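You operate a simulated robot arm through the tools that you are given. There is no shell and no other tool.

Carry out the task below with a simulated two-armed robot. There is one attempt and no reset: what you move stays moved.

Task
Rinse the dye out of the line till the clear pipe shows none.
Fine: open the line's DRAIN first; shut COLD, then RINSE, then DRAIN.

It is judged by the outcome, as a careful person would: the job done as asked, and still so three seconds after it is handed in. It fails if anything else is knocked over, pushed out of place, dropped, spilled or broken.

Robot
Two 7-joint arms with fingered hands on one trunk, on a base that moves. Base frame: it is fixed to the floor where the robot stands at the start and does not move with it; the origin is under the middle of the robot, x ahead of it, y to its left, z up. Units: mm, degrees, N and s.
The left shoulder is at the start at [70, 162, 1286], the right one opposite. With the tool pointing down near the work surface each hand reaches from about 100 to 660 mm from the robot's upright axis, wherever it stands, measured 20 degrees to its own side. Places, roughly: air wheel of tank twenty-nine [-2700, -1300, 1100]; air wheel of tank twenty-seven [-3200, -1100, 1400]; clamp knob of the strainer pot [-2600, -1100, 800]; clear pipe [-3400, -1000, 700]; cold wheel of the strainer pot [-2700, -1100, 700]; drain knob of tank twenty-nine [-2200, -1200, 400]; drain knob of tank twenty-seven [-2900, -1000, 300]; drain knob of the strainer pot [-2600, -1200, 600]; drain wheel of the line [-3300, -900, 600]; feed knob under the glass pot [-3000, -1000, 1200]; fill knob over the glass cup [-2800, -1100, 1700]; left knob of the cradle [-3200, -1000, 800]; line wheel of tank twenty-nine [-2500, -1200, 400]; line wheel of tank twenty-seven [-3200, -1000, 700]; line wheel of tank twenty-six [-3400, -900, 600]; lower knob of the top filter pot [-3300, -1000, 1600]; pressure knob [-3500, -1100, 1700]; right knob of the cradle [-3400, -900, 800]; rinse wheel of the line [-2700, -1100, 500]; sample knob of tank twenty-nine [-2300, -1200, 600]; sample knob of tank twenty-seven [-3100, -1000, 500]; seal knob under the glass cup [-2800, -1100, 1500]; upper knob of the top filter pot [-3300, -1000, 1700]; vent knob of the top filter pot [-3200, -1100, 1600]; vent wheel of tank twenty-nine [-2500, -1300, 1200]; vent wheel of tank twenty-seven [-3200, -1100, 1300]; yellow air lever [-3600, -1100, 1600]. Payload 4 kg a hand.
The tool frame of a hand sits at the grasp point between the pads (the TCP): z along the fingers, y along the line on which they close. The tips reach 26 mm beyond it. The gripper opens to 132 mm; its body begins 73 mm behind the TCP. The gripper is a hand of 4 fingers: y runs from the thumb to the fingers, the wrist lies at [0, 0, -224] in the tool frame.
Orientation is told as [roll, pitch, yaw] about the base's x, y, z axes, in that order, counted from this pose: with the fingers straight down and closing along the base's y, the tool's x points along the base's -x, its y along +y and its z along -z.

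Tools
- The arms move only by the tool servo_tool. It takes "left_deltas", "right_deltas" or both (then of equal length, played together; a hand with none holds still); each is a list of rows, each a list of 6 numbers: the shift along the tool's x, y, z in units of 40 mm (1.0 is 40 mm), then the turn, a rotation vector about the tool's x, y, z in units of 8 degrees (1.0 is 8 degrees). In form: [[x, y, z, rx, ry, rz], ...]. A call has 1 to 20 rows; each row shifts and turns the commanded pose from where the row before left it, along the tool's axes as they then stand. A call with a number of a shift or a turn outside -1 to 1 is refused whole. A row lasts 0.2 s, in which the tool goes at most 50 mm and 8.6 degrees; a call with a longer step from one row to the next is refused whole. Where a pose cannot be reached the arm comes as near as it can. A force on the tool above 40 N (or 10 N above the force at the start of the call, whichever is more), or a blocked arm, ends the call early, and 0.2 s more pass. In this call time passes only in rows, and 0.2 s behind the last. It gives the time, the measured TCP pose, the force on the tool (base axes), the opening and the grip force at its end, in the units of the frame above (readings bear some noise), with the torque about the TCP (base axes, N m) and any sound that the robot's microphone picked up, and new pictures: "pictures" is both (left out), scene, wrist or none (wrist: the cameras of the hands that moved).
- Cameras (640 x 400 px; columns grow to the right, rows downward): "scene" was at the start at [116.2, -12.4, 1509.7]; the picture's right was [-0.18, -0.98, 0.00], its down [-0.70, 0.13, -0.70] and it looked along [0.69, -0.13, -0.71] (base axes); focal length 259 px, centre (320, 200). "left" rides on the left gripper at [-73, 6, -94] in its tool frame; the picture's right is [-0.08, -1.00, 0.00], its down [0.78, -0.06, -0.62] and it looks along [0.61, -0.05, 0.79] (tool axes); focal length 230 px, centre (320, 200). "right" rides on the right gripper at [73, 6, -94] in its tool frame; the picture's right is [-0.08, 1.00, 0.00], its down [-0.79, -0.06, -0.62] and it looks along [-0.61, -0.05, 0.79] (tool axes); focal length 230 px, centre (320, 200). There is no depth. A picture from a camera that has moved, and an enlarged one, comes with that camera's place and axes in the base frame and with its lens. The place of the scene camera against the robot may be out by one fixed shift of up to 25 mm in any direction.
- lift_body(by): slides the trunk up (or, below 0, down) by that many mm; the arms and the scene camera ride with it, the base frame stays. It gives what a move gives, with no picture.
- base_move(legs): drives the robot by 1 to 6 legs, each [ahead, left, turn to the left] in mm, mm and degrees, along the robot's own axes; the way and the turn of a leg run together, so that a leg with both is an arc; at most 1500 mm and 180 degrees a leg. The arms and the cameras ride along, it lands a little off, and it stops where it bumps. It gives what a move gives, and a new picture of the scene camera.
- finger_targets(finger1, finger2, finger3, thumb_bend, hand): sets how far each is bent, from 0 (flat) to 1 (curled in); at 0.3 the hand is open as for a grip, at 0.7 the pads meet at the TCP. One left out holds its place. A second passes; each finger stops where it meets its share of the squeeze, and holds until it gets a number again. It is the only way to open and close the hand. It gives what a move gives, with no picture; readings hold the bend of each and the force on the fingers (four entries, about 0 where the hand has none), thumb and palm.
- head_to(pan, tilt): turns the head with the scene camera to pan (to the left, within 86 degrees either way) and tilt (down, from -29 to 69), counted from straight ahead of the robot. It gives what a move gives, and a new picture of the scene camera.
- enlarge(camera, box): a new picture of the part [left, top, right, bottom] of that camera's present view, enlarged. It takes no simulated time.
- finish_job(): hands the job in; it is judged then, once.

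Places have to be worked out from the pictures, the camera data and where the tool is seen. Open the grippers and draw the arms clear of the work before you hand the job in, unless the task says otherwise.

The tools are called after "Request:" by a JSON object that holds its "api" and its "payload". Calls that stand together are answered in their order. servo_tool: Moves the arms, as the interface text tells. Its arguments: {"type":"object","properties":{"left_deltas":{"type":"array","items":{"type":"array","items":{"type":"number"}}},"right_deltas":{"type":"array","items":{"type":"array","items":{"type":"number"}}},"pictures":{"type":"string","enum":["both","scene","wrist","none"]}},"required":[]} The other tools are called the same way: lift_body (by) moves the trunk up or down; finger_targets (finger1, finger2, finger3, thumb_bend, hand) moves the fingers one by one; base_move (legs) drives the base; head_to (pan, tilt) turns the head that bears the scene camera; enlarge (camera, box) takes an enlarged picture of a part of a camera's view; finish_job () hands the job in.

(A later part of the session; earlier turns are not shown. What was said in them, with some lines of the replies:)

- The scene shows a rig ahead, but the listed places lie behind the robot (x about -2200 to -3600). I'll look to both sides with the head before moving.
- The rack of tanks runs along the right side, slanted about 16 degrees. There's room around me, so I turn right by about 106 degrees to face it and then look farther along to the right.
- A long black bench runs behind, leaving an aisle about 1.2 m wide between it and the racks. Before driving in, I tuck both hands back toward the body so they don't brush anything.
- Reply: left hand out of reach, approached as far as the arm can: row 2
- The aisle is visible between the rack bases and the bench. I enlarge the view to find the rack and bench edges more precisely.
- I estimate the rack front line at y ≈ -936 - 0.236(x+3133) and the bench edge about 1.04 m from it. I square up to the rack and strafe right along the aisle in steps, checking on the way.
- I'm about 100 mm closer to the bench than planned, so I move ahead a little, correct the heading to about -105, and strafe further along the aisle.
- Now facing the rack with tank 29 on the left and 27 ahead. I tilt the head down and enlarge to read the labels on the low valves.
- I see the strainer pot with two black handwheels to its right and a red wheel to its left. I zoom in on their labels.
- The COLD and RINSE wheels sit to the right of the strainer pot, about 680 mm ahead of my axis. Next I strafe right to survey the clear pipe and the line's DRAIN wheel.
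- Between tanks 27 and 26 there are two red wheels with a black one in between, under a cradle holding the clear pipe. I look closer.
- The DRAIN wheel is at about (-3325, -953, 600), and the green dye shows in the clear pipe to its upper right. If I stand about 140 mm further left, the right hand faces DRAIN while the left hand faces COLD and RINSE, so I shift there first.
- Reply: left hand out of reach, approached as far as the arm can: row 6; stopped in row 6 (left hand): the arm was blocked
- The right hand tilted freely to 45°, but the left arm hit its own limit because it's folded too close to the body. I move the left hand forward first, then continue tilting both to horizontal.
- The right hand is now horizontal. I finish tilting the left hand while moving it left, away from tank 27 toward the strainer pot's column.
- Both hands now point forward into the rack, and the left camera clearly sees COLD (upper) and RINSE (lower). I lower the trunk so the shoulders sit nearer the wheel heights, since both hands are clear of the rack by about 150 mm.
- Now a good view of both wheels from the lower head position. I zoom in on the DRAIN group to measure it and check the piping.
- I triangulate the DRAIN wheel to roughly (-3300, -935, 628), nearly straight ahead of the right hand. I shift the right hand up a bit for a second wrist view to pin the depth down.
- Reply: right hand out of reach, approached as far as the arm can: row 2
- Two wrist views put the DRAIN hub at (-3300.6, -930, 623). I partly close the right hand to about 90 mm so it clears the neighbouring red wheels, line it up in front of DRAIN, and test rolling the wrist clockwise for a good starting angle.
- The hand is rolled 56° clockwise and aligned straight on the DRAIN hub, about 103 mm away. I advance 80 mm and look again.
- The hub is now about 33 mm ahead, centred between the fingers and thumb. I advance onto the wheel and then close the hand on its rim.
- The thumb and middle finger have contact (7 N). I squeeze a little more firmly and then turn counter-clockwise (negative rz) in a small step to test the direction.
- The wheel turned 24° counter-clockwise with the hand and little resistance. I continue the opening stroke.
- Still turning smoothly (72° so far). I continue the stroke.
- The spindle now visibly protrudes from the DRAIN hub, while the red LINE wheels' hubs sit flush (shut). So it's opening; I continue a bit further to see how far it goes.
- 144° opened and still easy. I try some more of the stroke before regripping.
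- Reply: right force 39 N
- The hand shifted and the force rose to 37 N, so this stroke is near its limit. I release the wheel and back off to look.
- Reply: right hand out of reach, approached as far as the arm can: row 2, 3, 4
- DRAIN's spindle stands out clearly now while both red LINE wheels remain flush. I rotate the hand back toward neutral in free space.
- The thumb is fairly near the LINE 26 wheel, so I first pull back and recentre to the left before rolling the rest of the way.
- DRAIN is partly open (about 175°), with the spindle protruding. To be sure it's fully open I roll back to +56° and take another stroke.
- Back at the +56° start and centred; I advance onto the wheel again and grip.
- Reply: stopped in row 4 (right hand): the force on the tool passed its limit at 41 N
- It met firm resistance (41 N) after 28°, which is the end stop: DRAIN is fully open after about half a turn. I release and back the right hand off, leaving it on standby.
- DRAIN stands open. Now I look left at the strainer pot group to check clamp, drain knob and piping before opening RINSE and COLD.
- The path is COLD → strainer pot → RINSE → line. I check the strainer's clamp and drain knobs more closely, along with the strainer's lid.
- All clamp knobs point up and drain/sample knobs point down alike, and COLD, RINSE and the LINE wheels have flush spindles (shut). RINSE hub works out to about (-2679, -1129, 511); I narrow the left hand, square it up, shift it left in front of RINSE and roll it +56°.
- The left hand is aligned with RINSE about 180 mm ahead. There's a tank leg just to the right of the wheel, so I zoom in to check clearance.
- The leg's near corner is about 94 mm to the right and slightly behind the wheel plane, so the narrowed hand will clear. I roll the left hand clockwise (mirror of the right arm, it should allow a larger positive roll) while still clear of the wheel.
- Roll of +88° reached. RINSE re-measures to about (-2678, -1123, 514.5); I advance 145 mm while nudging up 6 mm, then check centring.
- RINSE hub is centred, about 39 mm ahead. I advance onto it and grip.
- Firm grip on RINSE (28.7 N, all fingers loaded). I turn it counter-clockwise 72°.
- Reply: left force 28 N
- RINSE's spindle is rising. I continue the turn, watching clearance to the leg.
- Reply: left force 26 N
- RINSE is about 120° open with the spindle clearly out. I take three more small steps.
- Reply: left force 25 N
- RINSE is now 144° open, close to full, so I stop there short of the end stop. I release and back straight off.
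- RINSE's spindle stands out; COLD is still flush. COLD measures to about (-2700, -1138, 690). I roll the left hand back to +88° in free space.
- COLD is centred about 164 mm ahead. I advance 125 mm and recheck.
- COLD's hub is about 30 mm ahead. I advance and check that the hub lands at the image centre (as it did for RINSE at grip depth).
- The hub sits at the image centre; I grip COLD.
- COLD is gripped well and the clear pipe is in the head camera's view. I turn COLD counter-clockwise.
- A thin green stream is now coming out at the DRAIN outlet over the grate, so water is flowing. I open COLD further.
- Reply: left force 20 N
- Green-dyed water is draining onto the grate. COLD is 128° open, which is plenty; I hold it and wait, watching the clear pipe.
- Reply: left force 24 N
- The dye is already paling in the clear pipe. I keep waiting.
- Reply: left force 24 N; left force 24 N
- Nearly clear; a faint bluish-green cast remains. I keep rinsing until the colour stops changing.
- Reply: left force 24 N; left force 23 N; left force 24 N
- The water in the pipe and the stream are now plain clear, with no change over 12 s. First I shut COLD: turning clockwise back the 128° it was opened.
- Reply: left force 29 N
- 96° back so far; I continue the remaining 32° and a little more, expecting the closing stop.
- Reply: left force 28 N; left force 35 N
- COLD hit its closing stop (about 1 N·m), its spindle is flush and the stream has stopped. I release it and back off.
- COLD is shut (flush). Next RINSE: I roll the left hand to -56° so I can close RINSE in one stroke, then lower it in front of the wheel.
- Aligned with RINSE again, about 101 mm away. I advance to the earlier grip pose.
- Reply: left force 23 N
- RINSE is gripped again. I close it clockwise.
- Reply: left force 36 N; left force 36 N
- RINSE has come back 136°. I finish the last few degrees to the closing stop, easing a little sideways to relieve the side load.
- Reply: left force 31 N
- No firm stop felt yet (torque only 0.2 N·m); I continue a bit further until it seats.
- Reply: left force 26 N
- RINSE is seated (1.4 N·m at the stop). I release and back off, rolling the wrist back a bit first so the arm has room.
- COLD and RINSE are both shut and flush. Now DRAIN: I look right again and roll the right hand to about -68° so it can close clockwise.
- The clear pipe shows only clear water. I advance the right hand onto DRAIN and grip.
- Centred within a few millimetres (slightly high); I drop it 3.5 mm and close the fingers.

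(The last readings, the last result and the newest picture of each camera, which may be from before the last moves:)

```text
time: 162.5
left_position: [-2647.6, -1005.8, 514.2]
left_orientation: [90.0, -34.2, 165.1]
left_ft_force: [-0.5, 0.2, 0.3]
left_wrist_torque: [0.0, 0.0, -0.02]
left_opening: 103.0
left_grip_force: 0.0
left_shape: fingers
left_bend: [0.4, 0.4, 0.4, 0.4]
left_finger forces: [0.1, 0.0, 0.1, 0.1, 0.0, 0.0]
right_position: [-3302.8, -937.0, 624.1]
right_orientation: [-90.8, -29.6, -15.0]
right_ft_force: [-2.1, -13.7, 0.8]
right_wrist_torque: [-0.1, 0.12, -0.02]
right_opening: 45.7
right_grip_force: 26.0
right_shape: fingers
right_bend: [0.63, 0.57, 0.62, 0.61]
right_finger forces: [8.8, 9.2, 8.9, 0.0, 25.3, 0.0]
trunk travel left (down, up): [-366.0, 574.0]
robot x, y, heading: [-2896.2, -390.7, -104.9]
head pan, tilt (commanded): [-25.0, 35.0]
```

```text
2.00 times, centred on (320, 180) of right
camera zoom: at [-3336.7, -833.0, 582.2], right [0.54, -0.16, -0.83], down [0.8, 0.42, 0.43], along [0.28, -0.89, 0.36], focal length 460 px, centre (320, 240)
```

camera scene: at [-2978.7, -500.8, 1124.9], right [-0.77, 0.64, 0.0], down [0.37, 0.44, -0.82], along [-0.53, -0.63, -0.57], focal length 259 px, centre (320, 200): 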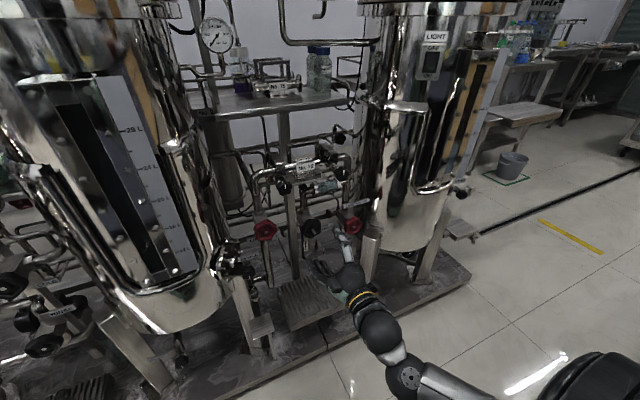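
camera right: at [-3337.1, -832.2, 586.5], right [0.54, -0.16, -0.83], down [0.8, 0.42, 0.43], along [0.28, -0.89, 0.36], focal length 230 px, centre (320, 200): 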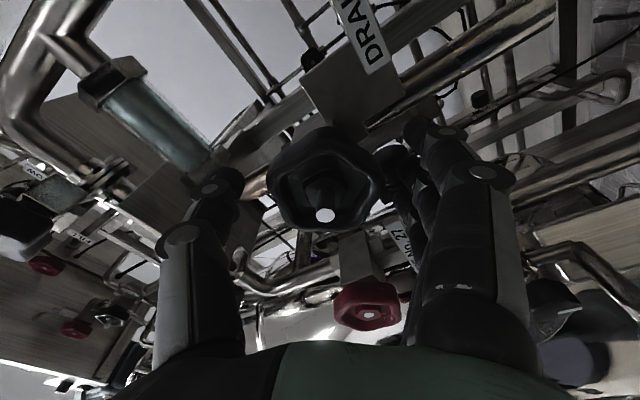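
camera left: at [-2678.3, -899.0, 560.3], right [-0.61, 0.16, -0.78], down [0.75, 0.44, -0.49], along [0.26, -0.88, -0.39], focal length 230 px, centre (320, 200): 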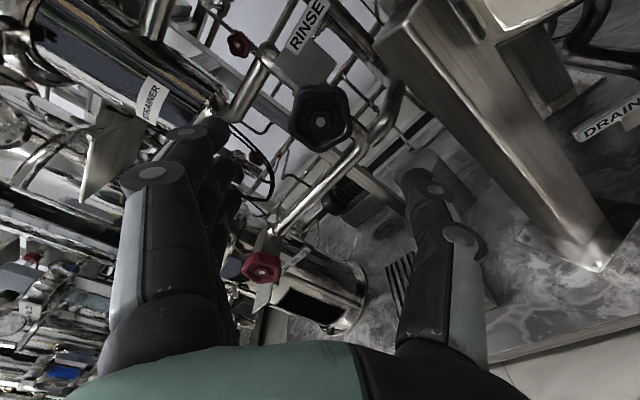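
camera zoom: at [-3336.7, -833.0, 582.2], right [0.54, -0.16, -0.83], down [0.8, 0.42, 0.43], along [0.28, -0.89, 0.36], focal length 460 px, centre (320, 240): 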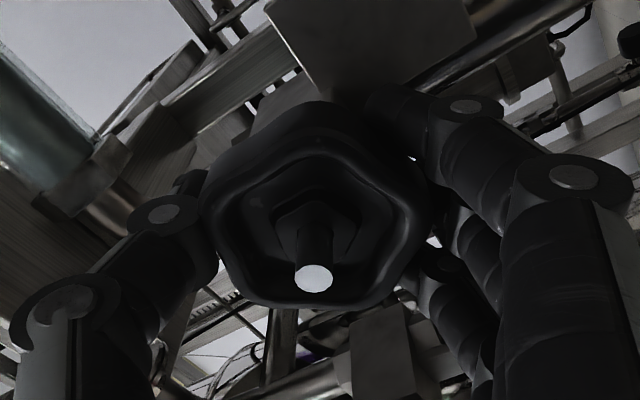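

DRAIN is gripped evenly. I turn it clockwise from -60° toward +56°.

Request:
{"api": "servo_tool", "payload": {"right_deltas": [[0, 0, 0, 0, 0, 1], [0, 0, 0, 0, 0, 1], [0, 0, 0, 0, 0, 1], [0, 0, 0, 0, 0, 1], [0, 0, 0, 0, 0, 1], [0, 0, 0, 0, 0, 1], [0, 0, 0, 0, 0, 1], [0, 0, 0, 0, 0, 1], [0, 0, 0, 0, 0, 1], [0, 0, 0, 0, 0, 1], [0, 0, 0, 0, 0, 1], [0, 0, 0, 0, 0, 1]], "pictures": "wrist"}}

Request:
{"api": "servo_tool", "payload": {"right_deltas": [[0, 0, 0, 0, 0, 1], [0, 0, 0, 0, 0, 1], [0, 0, 0, 0, 0, 1], [0, 0, 0, 0, 0, 1]], "pictures": "wrist"}}

```text
time: 165.1
left_position: [-2647.8, -1004.2, 515.2]
left_orientation: [90.2, -34.2, 165.0]
left_ft_force: [-0.8, -0.2, 0.0]
left_wrist_torque: [-0.01, -0.01, 0.01]
left_opening: 102.8
left_grip_force: 0.0
left_shape: fingers
left_bend: [0.4, 0.4, 0.4, 0.4]
left_finger forces: [0.0, 0.1, 0.0, 0.1, 0.0, 0.1]
right_position: [-3303.3, -936.8, 625.9]
right_orientation: [91.6, -54.2, 163.0]
right_ft_force: [-7.5, -13.2, 14.4]
right_wrist_torque: [0.03, 0.08, -0.3]
right_opening: 45.3
right_grip_force: 28.9
right_shape: fingers
right_bend: [0.63, 0.56, 0.62, 0.62]
right_finger forces: [8.8, 12.0, 12.8, 0.0, 24.2, 0.0]
trunk travel left (down, up): [-366.0, 574.0]
robot x, y, heading: [-2895.9, -388.7, -105.2]
head pan, tilt (commanded): [-25.0, 35.0]
camera right: at [-3233.4, -862.3, 567.8], right [0.74, -0.2, 0.65], down [-0.32, 0.74, 0.59], along [-0.59, -0.64, 0.48], focal length 230 px, centre (320, 200)
```

right: 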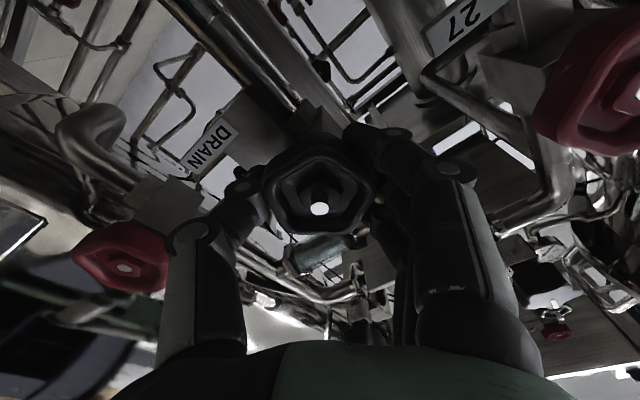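

```text
time: 166.1
left_position: [-2648.2, -1003.5, 514.7]
left_orientation: [90.0, -34.2, 165.1]
left_ft_force: [0.2, 0.5, 0.2]
left_wrist_torque: [-0.02, 0.0, 0.0]
left_opening: 103.2
left_grip_force: 0.2
left_shape: fingers
left_bend: [0.4, 0.4, 0.4, 0.4]
left_finger forces: [0.0, 0.0, 0.0, 0.0, 0.1, 0.1]
right_position: [-3303.6, -938.0, 624.3]
right_orientation: [90.9, -22.1, 163.9]
right_ft_force: [-12.9, -18.8, 14.4]
right_wrist_torque: [0.11, 0.04, -0.27]
right_opening: 45.1
right_grip_force: 29.0
right_shape: fingers
right_bend: [0.63, 0.55, 0.61, 0.62]
right_finger forces: [10.3, 13.1, 13.4, 0.0, 21.8, 0.0]
trunk travel left (down, up): [-366.0, 574.0]
robot x, y, heading: [-2900.1, -387.3, -105.4]
head pan, tilt (commanded): [-25.0, 35.0]
camera right: at [-3212.0, -867.4, 600.9], right [0.3, -0.07, 0.95], down [-0.55, 0.8, 0.23], along [-0.78, -0.6, 0.2], focal length 230 px, centre (320, 200)
```

right: 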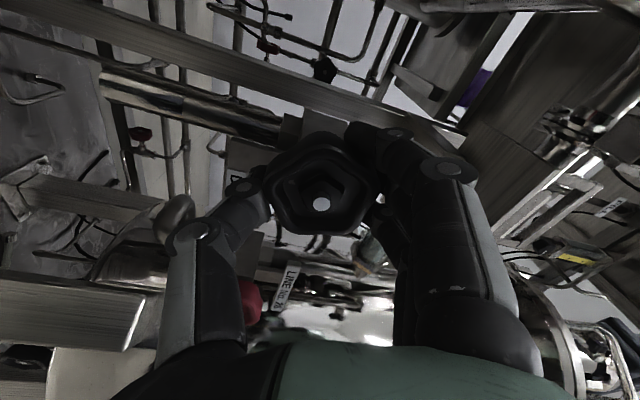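

128° turned and the spindle has retracted most of the way. I continue the stroke toward the closing stop.

Request:
{"api": "servo_tool", "payload": {"right_deltas": [[0, 0, 0, 0, 0, 1], [0, 0, 0, 0, 0, 1], [0, 0, 0, 0, 0, 1]], "pictures": "wrist"}}

Request:
{"api": "enlarge", "payload": {"camera": "scene", "box": [250, 160, 410, 270]}}

```text
time: 166.9
left_position: [-2647.9, -1004.0, 514.8]
left_orientation: [90.1, -34.2, 165.1]
left_ft_force: [-1.3, -1.0, -0.5]
left_wrist_torque: [0.01, -0.02, 0.01]
left_opening: 103.2
left_grip_force: 0.1
left_shape: fingers
left_bend: [0.4, 0.4, 0.4, 0.4]
left_finger forces: [0.1, 0.0, 0.1, 0.0, 0.0, 0.0]
right_position: [-3305.1, -937.1, 623.0]
right_orientation: [90.8, 1.8, 164.4]
right_ft_force: [-16.2, -18.5, 11.4]
right_wrist_torque: [0.15, 0.06, -0.18]
right_opening: 45.3
right_grip_force: 29.2
right_shape: fingers
right_bend: [0.62, 0.54, 0.61, 0.62]
right_finger forces: [11.2, 13.3, 13.4, 0.1, 21.2, 0.0]
trunk travel left (down, up): [-366.0, 574.0]
robot x, y, heading: [-2894.7, -388.9, -105.3]
head pan, tilt (commanded): [-25.0, 35.0]
camera right: at [-3208.8, -867.8, 630.5], right [-0.1, 0.04, 0.99], down [-0.59, 0.8, -0.09], along [-0.8, -0.59, -0.06], focal length 230 px, centre (320, 200)
```

right: 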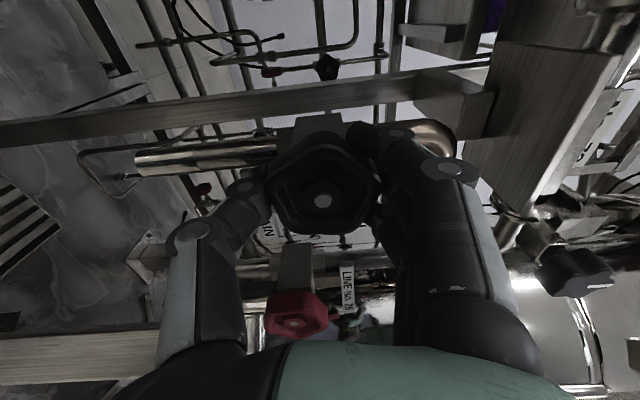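

```text
3.64 times, centred on (330, 215) of scene
camera zoom: at [-2979.4, -501.4, 1124.8], right [-0.77, 0.64, 0.0], down [0.37, 0.44, -0.82], along [-0.53, -0.63, -0.57], focal length 943 px, centre (284, 146)
```

zoom: 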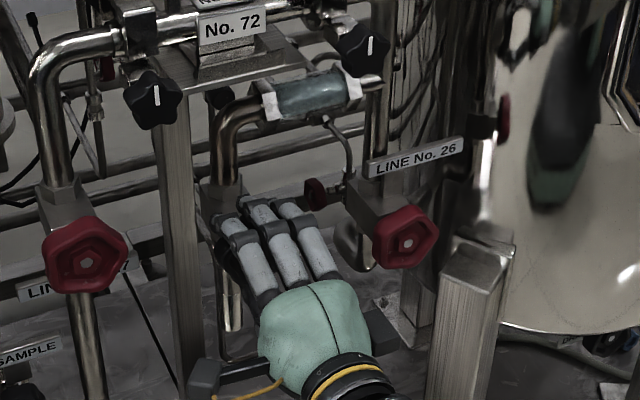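

152° turned; the hub is almost flush. I continue in half steps to feel the stop.

Request:
{"api": "servo_tool", "payload": {"right_deltas": [[0, 0, 0, 0, 0, 0.7], [0, 0, 0, 0, 0, 0.7], [0, 0, 0, 0, 0, 0.7], [0, 0, 0, 0, 0, 0.7]], "pictures": "wrist"}}

```text
time: 167.9
left_position: [-2649.4, -1004.3, 514.0]
left_orientation: [89.9, -34.2, 165.2]
left_ft_force: [-0.3, -1.2, -0.2]
left_wrist_torque: [0.01, 0.01, -0.01]
left_opening: 103.2
left_grip_force: 0.0
left_shape: fingers
left_bend: [0.4, 0.4, 0.4, 0.4]
left_finger forces: [0.1, 0.1, 0.0, 0.1, 0.0, 0.1]
right_position: [-3304.5, -936.3, 624.0]
right_orientation: [90.8, 24.1, 164.7]
right_ft_force: [-16.1, -16.1, 9.3]
right_wrist_torque: [0.14, 0.02, -0.07]
right_opening: 45.5
right_grip_force: 29.0
right_shape: fingers
right_bend: [0.62, 0.54, 0.61, 0.62]
right_finger forces: [12.0, 13.2, 12.1, 0.1, 20.5, 0.1]
trunk travel left (down, up): [-366.0, 574.0]
robot x, y, heading: [-2894.9, -386.8, -105.0]
head pan, tilt (commanded): [-25.0, 35.0]
camera right: at [-3216.5, -865.3, 657.4], right [-0.46, 0.14, 0.88], down [-0.5, 0.77, -0.39], along [-0.73, -0.62, -0.28], focal length 230 px, centre (320, 200)
```

right: 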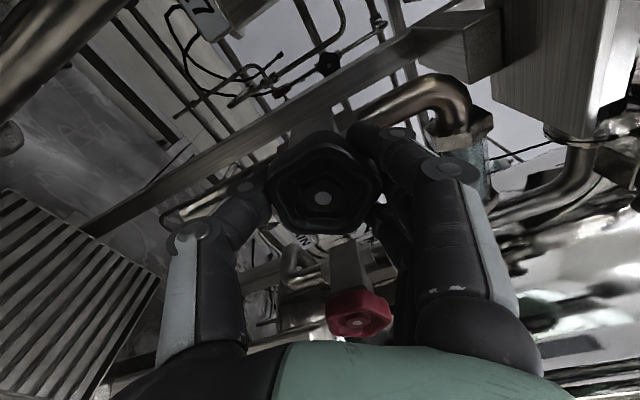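

174° turned, still low torque. I keep going in small steps.

Request:
{"api": "servo_tool", "payload": {"right_deltas": [[0, 0, 0, 0, 0, 0.6], [0, 0, 0, 0, 0, 0.6], [0, 0, 0, 0, 0, 0.6]], "pictures": "wrist"}}

Request:
{"api": "enlarge", "payload": {"camera": "right", "box": [160, 80, 480, 280]}}

```text
time: 168.7
left_position: [-2648.3, -1005.0, 513.3]
left_orientation: [90.0, -34.1, 165.1]
left_ft_force: [0.3, 0.1, -0.8]
left_wrist_torque: [-0.01, 0.01, -0.02]
left_opening: 102.9
left_grip_force: 0.0
left_shape: fingers
left_bend: [0.4, 0.4, 0.4, 0.4]
left_finger forces: [0.0, 0.0, 0.1, 0.0, 0.0, 0.0]
right_position: [-3301.7, -939.1, 623.1]
right_orientation: [91.0, 38.4, 165.3]
right_ft_force: [-8.3, -15.8, 8.8]
right_wrist_torque: [0.39, 1.27, -0.05]
right_opening: 44.1
right_grip_force: 32.0
right_shape: fingers
right_bend: [0.62, 0.54, 0.61, 0.62]
right_finger forces: [17.1, 12.3, 10.4, 0.0, 24.3, 0.0]
trunk travel left (down, up): [-366.0, 574.0]
robot x, y, heading: [-2896.5, -387.5, -105.2]
head pan, tilt (commanded): [-25.0, 35.0]
camera right: at [-3224.9, -862.6, 672.6], right [-0.65, 0.19, 0.73], down [-0.4, 0.74, -0.54], along [-0.65, -0.65, -0.41], focal length 230 px, centre (320, 200)
```

right: 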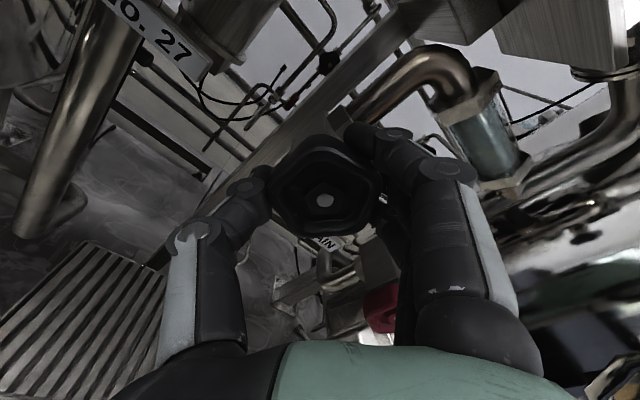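

```text
2.00 times, centred on (320, 180) of right
camera zoom: at [-3224.9, -862.6, 672.6], right [-0.65, 0.19, 0.73], down [-0.4, 0.74, -0.54], along [-0.65, -0.65, -0.41], focal length 460 px, centre (320, 240)
```

zoom: 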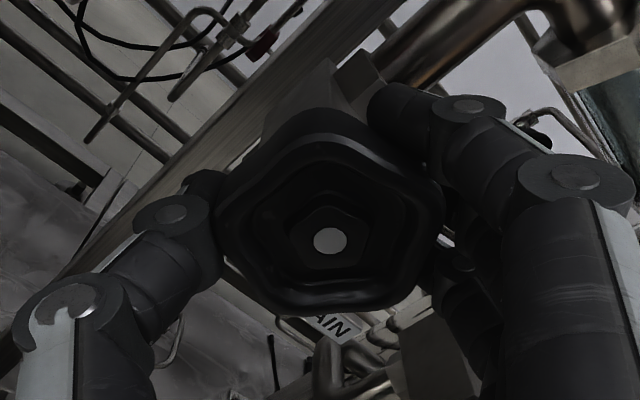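

DRAIN has seated (1.3 N·m, spindle flush). I open the right hand and back straight off, then roll back to neutral.

Request:
{"api": "finger_targets", "payload": {"hand": "right", "finger1": 0.4, "finger2": 0.4, "finger3": 0.4, "thumb_bend": 0.4}}

Request:
{"api": "servo_tool", "payload": {"right_deltas": [[0, 0, -0.4, 0, 0, 0], [0, 0, -0.5, 0, 0, 0], [0, 0, -0.5, 0, 0, 0], [0, 0, -0.5, 0, 0, -0.5], [0, 0, -0.5, 0, 0, -1], [0, 0, -0.5, 0, 0, -1], [0, 0, 0, 0, 0, -1], [0, 0, 0, 0, 0, -1]], "pictures": "both"}}

Request:
{"api": "enlarge", "payload": {"camera": "scene", "box": [250, 160, 410, 270]}}

```text
time: 169.7
left_position: [-2648.0, -1003.4, 513.4]
left_orientation: [90.1, -34.1, 165.1]
left_ft_force: [0.4, 0.4, -0.4]
left_wrist_torque: [0.0, -0.03, 0.0]
left_opening: 103.1
left_grip_force: 0.1
left_shape: fingers
left_bend: [0.4, 0.4, 0.4, 0.4]
left_finger forces: [0.1, 0.0, 0.0, 0.1, 0.0, 0.0]
right_position: [-3303.7, -938.0, 624.2]
right_orientation: [91.0, 38.4, 165.1]
right_ft_force: [-0.6, 0.1, -0.1]
right_wrist_torque: [0.03, -0.01, 0.0]
right_opening: 103.1
right_grip_force: 0.1
right_shape: fingers
right_bend: [0.4, 0.4, 0.4, 0.4]
right_finger forces: [0.0, 0.0, 0.1, 0.1, 0.0, 0.0]
trunk travel left (down, up): [-366.0, 574.0]
robot x, y, heading: [-2896.5, -383.0, -105.3]
head pan, tilt (commanded): [-25.0, 35.0]
```

```text
time: 171.5
left_position: [-2648.4, -1004.3, 514.4]
left_orientation: [90.2, -34.2, 165.1]
left_ft_force: [0.4, 0.3, -0.2]
left_wrist_torque: [0.02, -0.02, 0.02]
left_opening: 103.3
left_grip_force: 0.1
left_shape: fingers
left_bend: [0.4, 0.4, 0.4, 0.4]
left_finger forces: [0.0, 0.1, 0.1, 0.0, 0.0, 0.1]
right_position: [-3271.6, -825.1, 621.4]
right_orientation: [91.0, 2.3, 164.5]
right_ft_force: [-0.5, 0.8, 0.5]
right_wrist_torque: [-0.03, 0.0, 0.04]
right_opening: 103.0
right_grip_force: 0.0
right_shape: fingers
right_bend: [0.4, 0.4, 0.4, 0.4]
right_finger forces: [0.0, 0.0, 0.0, 0.0, 0.0, 0.0]
trunk travel left (down, up): [-366.0, 574.0]
robot x, y, heading: [-2898.2, -390.0, -105.0]
head pan, tilt (commanded): [-25.0, 35.0]
camera scene: at [-2978.7, -500.8, 1124.9], right [-0.77, 0.64, 0.0], down [0.37, 0.44, -0.82], along [-0.53, -0.63, -0.57], focal length 259 px, centre (320, 200)
camera right: at [-3176.4, -755.7, 629.8], right [-0.11, 0.05, 0.99], down [-0.59, 0.8, -0.1], along [-0.8, -0.59, -0.06], focal length 230 px, centre (320, 200)
```

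scene: 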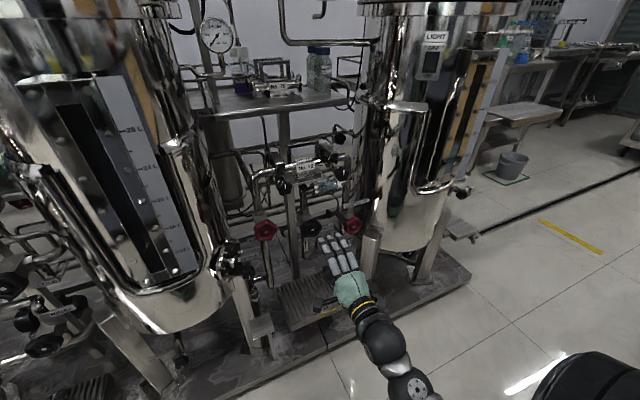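
right: 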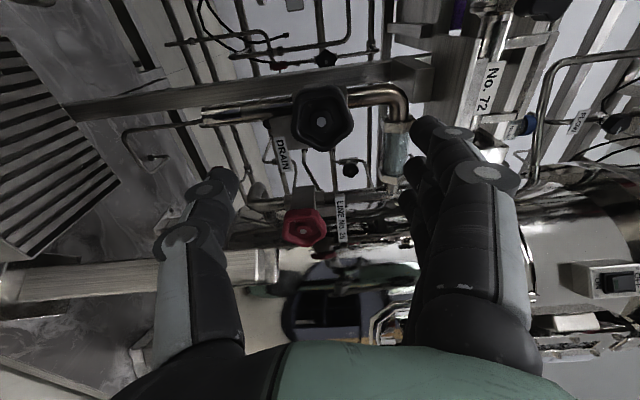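

```text
3.64 times, centred on (330, 215) of scene
camera zoom: at [-2978.7, -500.8, 1124.9], right [-0.77, 0.64, 0.0], down [0.37, 0.44, -0.82], along [-0.53, -0.63, -0.57], focal length 943 px, centre (284, 146)
```

zoom: 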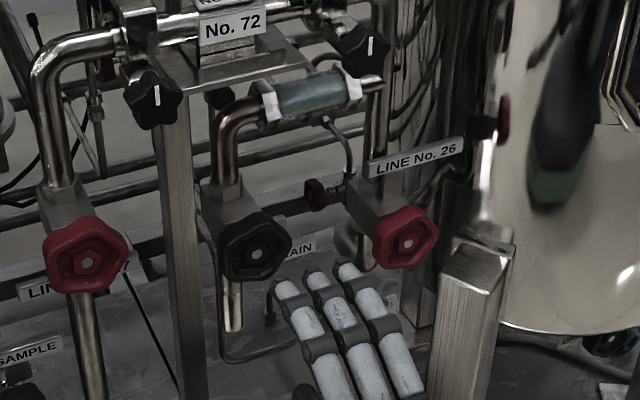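

All three valves are shut and the pipe is clear. I draw both arms back from the rack and roll them to neutral, then open the hands.

Request:
{"api": "servo_tool", "payload": {"right_deltas": [[0, 0, 0, 0, 0, -1], [0, 0, 0, 0, 0, -1], [0, 0, 0, 0, 0, -1], [0, 0, 0, 0, 0, -1], [0, 0, 0, 0, 0, -1], [0, 0, 0, 0, 0, -1], [0, 0, 0, 0, 0, -1], [0, 0, -0.4, 0, 0, -1], [0, 0, -0.4, 0, 0, -1], [0, 0, -0.4, 0, 0, 0]], "left_deltas": [[0, 0, 0, 0, 0, -1], [0, 0, 0, 0, 0, -1], [0, 0, 0, 0, 0, -1], [0, 0, 0, 0, 0, -1], [0, 0, 0, 0, 0, -1], [0, 0, 0, 0, 0, -1], [0, 0, 0, 0, 0, -1], [0, 0, -0.4, 0, 0, 0], [0, 0, -0.4, 0, 0, 0], [0, 0, -0.4, 0, 0, 0]], "pictures": "scene"}}

Request:
{"api": "finger_targets", "payload": {"hand": "right", "finger1": 0.3, "finger2": 0.3, "finger3": 0.3, "thumb_bend": 0.3}}

Request:
{"api": "finger_targets", "payload": {"hand": "left", "finger1": 0.3, "finger2": 0.3, "finger3": 0.3, "thumb_bend": 0.3}}

```text
time: 173.7
left_position: [-2635.3, -957.8, 515.2]
left_orientation: [-107.9, -89.7, 3.1]
left_ft_force: [-0.5, -0.2, 0.9]
left_wrist_torque: [0.01, -0.02, -0.04]
left_opening: 103.1
left_grip_force: 0.0
left_shape: fingers
left_bend: [0.4, 0.4, 0.4, 0.4]
left_finger forces: [0.0, 0.1, 0.0, 0.1, 0.0, 0.0]
right_position: [-3259.8, -779.7, 621.7]
right_orientation: [92.3, -69.6, 162.2]
right_ft_force: [0.2, 0.0, 0.0]
right_wrist_torque: [0.01, 0.01, 0.02]
right_opening: 103.4
right_grip_force: 0.1
right_shape: fingers
right_bend: [0.4, 0.4, 0.4, 0.4]
right_finger forces: [0.0, 0.0, 0.1, 0.2, 0.1, 0.0]
trunk travel left (down, up): [-366.0, 574.0]
robot x, y, heading: [-2892.9, -388.7, -104.8]
head pan, tilt (commanded): [-25.0, 35.0]
camera scene: at [-2978.7, -500.6, 1124.9], right [-0.77, 0.64, 0.0], down [0.37, 0.44, -0.82], along [-0.53, -0.63, -0.57], focal length 259 px, centre (320, 200)
```

scene: 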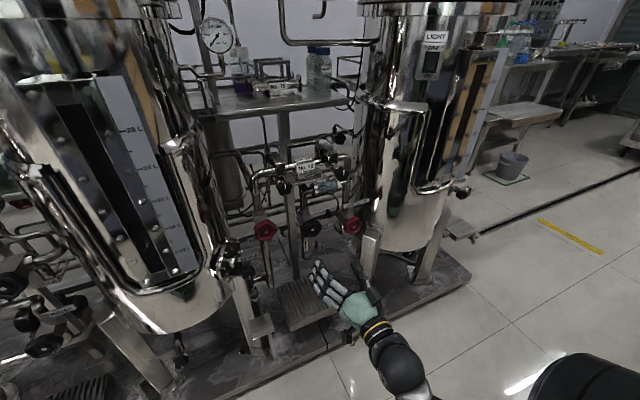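

```text
time: 174.7
left_position: [-2634.0, -957.0, 515.5]
left_orientation: [-103.9, -89.8, -1.0]
left_ft_force: [1.0, -0.2, 0.9]
left_wrist_torque: [-0.03, 0.0, 0.01]
left_opening: 102.8
left_grip_force: 0.0
left_shape: fingers
left_bend: [0.4, 0.4, 0.4, 0.4]
left_finger forces: [0.0, 0.0, 0.0, 0.0, 0.0, 0.0]
right_position: [-3258.2, -779.7, 621.5]
right_orientation: [92.2, -69.5, 162.3]
right_ft_force: [-0.3, -0.2, 1.0]
right_wrist_torque: [0.0, -0.01, -0.03]
right_opening: 135.8
right_grip_force: 0.0
right_shape: fingers
right_bend: [0.3, 0.3, 0.3, 0.3]
right_finger forces: [0.0, 0.0, 0.0, 0.1, 0.1, 0.0]
trunk travel left (down, up): [-366.0, 574.0]
robot x, y, heading: [-2891.8, -389.2, -105.0]
head pan, tilt (commanded): [-25.0, 35.0]
```

```text
time: 175.7
left_position: [-2634.5, -957.7, 514.9]
left_orientation: [-103.7, -89.7, -1.2]
left_ft_force: [0.3, 0.5, -0.3]
left_wrist_torque: [0.0, 0.0, 0.0]
left_opening: 135.7
left_grip_force: 0.1
left_shape: fingers
left_bend: [0.3, 0.3, 0.3, 0.3]
left_finger forces: [0.0, 0.0, 0.1, 0.0, 0.0, 0.1]
right_position: [-3258.7, -781.4, 621.2]
right_orientation: [92.4, -69.5, 162.3]
right_ft_force: [-0.8, 0.0, 0.3]
right_wrist_torque: [0.07, 0.02, 0.01]
right_opening: 135.8
right_grip_force: 0.1
right_shape: fingers
right_bend: [0.3, 0.3, 0.3, 0.3]
right_finger forces: [0.0, 0.1, 0.1, 0.0, 0.1, 0.0]
trunk travel left (down, up): [-366.0, 574.0]
robot x, y, heading: [-2894.1, -388.3, -105.0]
head pan, tilt (commanded): [-25.0, 35.0]
```

Both hands are open and clear. One last check of the clear pipe, the three wheels and the floor for any drips before handing in.

Request:
{"api": "enlarge", "payload": {"camera": "scene", "box": [270, 160, 390, 260]}}

Request:
{"api": "head_to", "payload": {"pan": 28, "tilt": 38}}

Request:
{"api": "enlarge", "payload": {"camera": "scene", "box": [210, 140, 390, 255]}}

```text
4.00 times, centred on (330, 210) of scene
camera zoom: at [-2978.7, -500.7, 1124.9], right [-0.77, 0.64, 0.0], down [0.37, 0.44, -0.82], along [-0.53, -0.63, -0.57], focal length 1037 px, centre (280, 160)
```

zoom: 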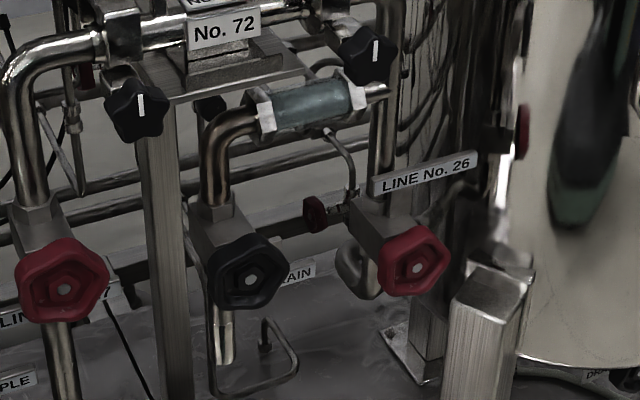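

```text
time: 176.9
left_position: [-2635.2, -958.0, 515.4]
left_orientation: [-103.4, -89.8, -1.6]
left_ft_force: [0.0, -0.2, 0.3]
left_wrist_torque: [-0.01, 0.02, 0.01]
left_opening: 135.8
left_grip_force: 0.0
left_shape: fingers
left_bend: [0.3, 0.3, 0.3, 0.3]
left_finger forces: [0.0, 0.1, 0.1, 0.0, 0.1, 0.1]
right_position: [-3258.4, -780.7, 621.3]
right_orientation: [92.3, -69.5, 162.3]
right_ft_force: [0.6, -0.4, -0.2]
right_wrist_torque: [0.0, 0.0, -0.01]
right_opening: 135.6
right_grip_force: 0.0
right_shape: fingers
right_bend: [0.3, 0.3, 0.3, 0.3]
right_finger forces: [0.1, 0.1, 0.0, 0.0, 0.0, 0.0]
trunk travel left (down, up): [-366.0, 574.0]
robot x, y, heading: [-2894.7, -388.9, -104.9]
head pan, tilt (commanded): [28.0, 38.0]
camera scene: at [-2902.8, -517.5, 1120.3], right [-0.97, -0.22, 0.0], down [-0.14, 0.6, -0.79], along [0.18, -0.77, -0.62], focal length 259 px, centre (320, 200)
```

scene: 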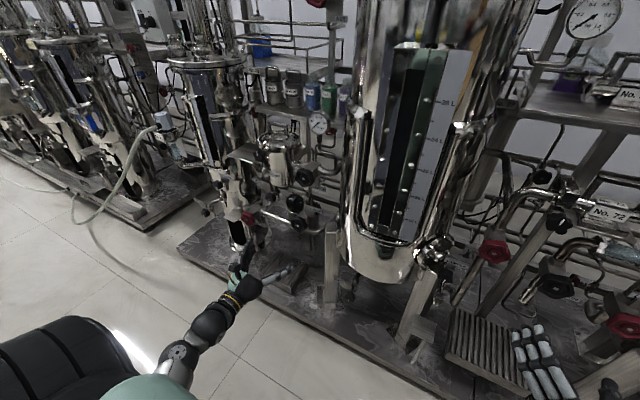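

```text
3.48 times, centred on (300, 198) of scene
camera zoom: at [-2902.8, -517.5, 1120.3], right [-0.97, -0.22, 0.0], down [-0.14, 0.6, -0.79], along [0.18, -0.77, -0.62], focal length 902 px, centre (390, 209)
```

zoom: 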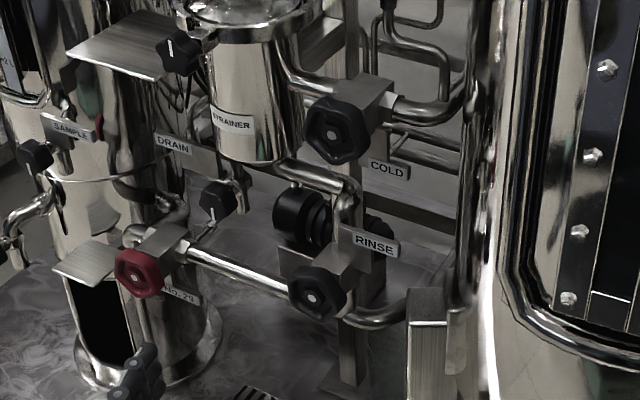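

The clear pipe shows no dye. COLD, RINSE and DRAIN all sit flush and shut, in that closing order. Nothing else has been disturbed, and both hands are open and clear of the work, so I'm handing the job in.

Request:
{"api": "finish_job", "payload": {}}

```text
The job is handed in.
```

I rinsed the line until the clear pipe showed no dye, and handed the job in with all three valves shut.

- **Opening:** I opened the line's DRAIN first, then RINSE, then COLD. Green water ran out at the drain onto the grate.
- **Rinsing:** The water in the pipe ran clear, and its colour did not change over the last 12 seconds or so before I shut the water off.
- **Closing:** I shut COLD, then RINSE, then DRAIN. I turned each one until it stopped firmly, and each spindle sits flush.

In the pictures taken just before I handed in, the clear pipe showed only clear water and I saw no drips. The LINE wheels of tanks 26, 27 and 29 still sat flush (shut). The strainer and cradle knobs were as I found them. Both hands are open and clear of the rack.
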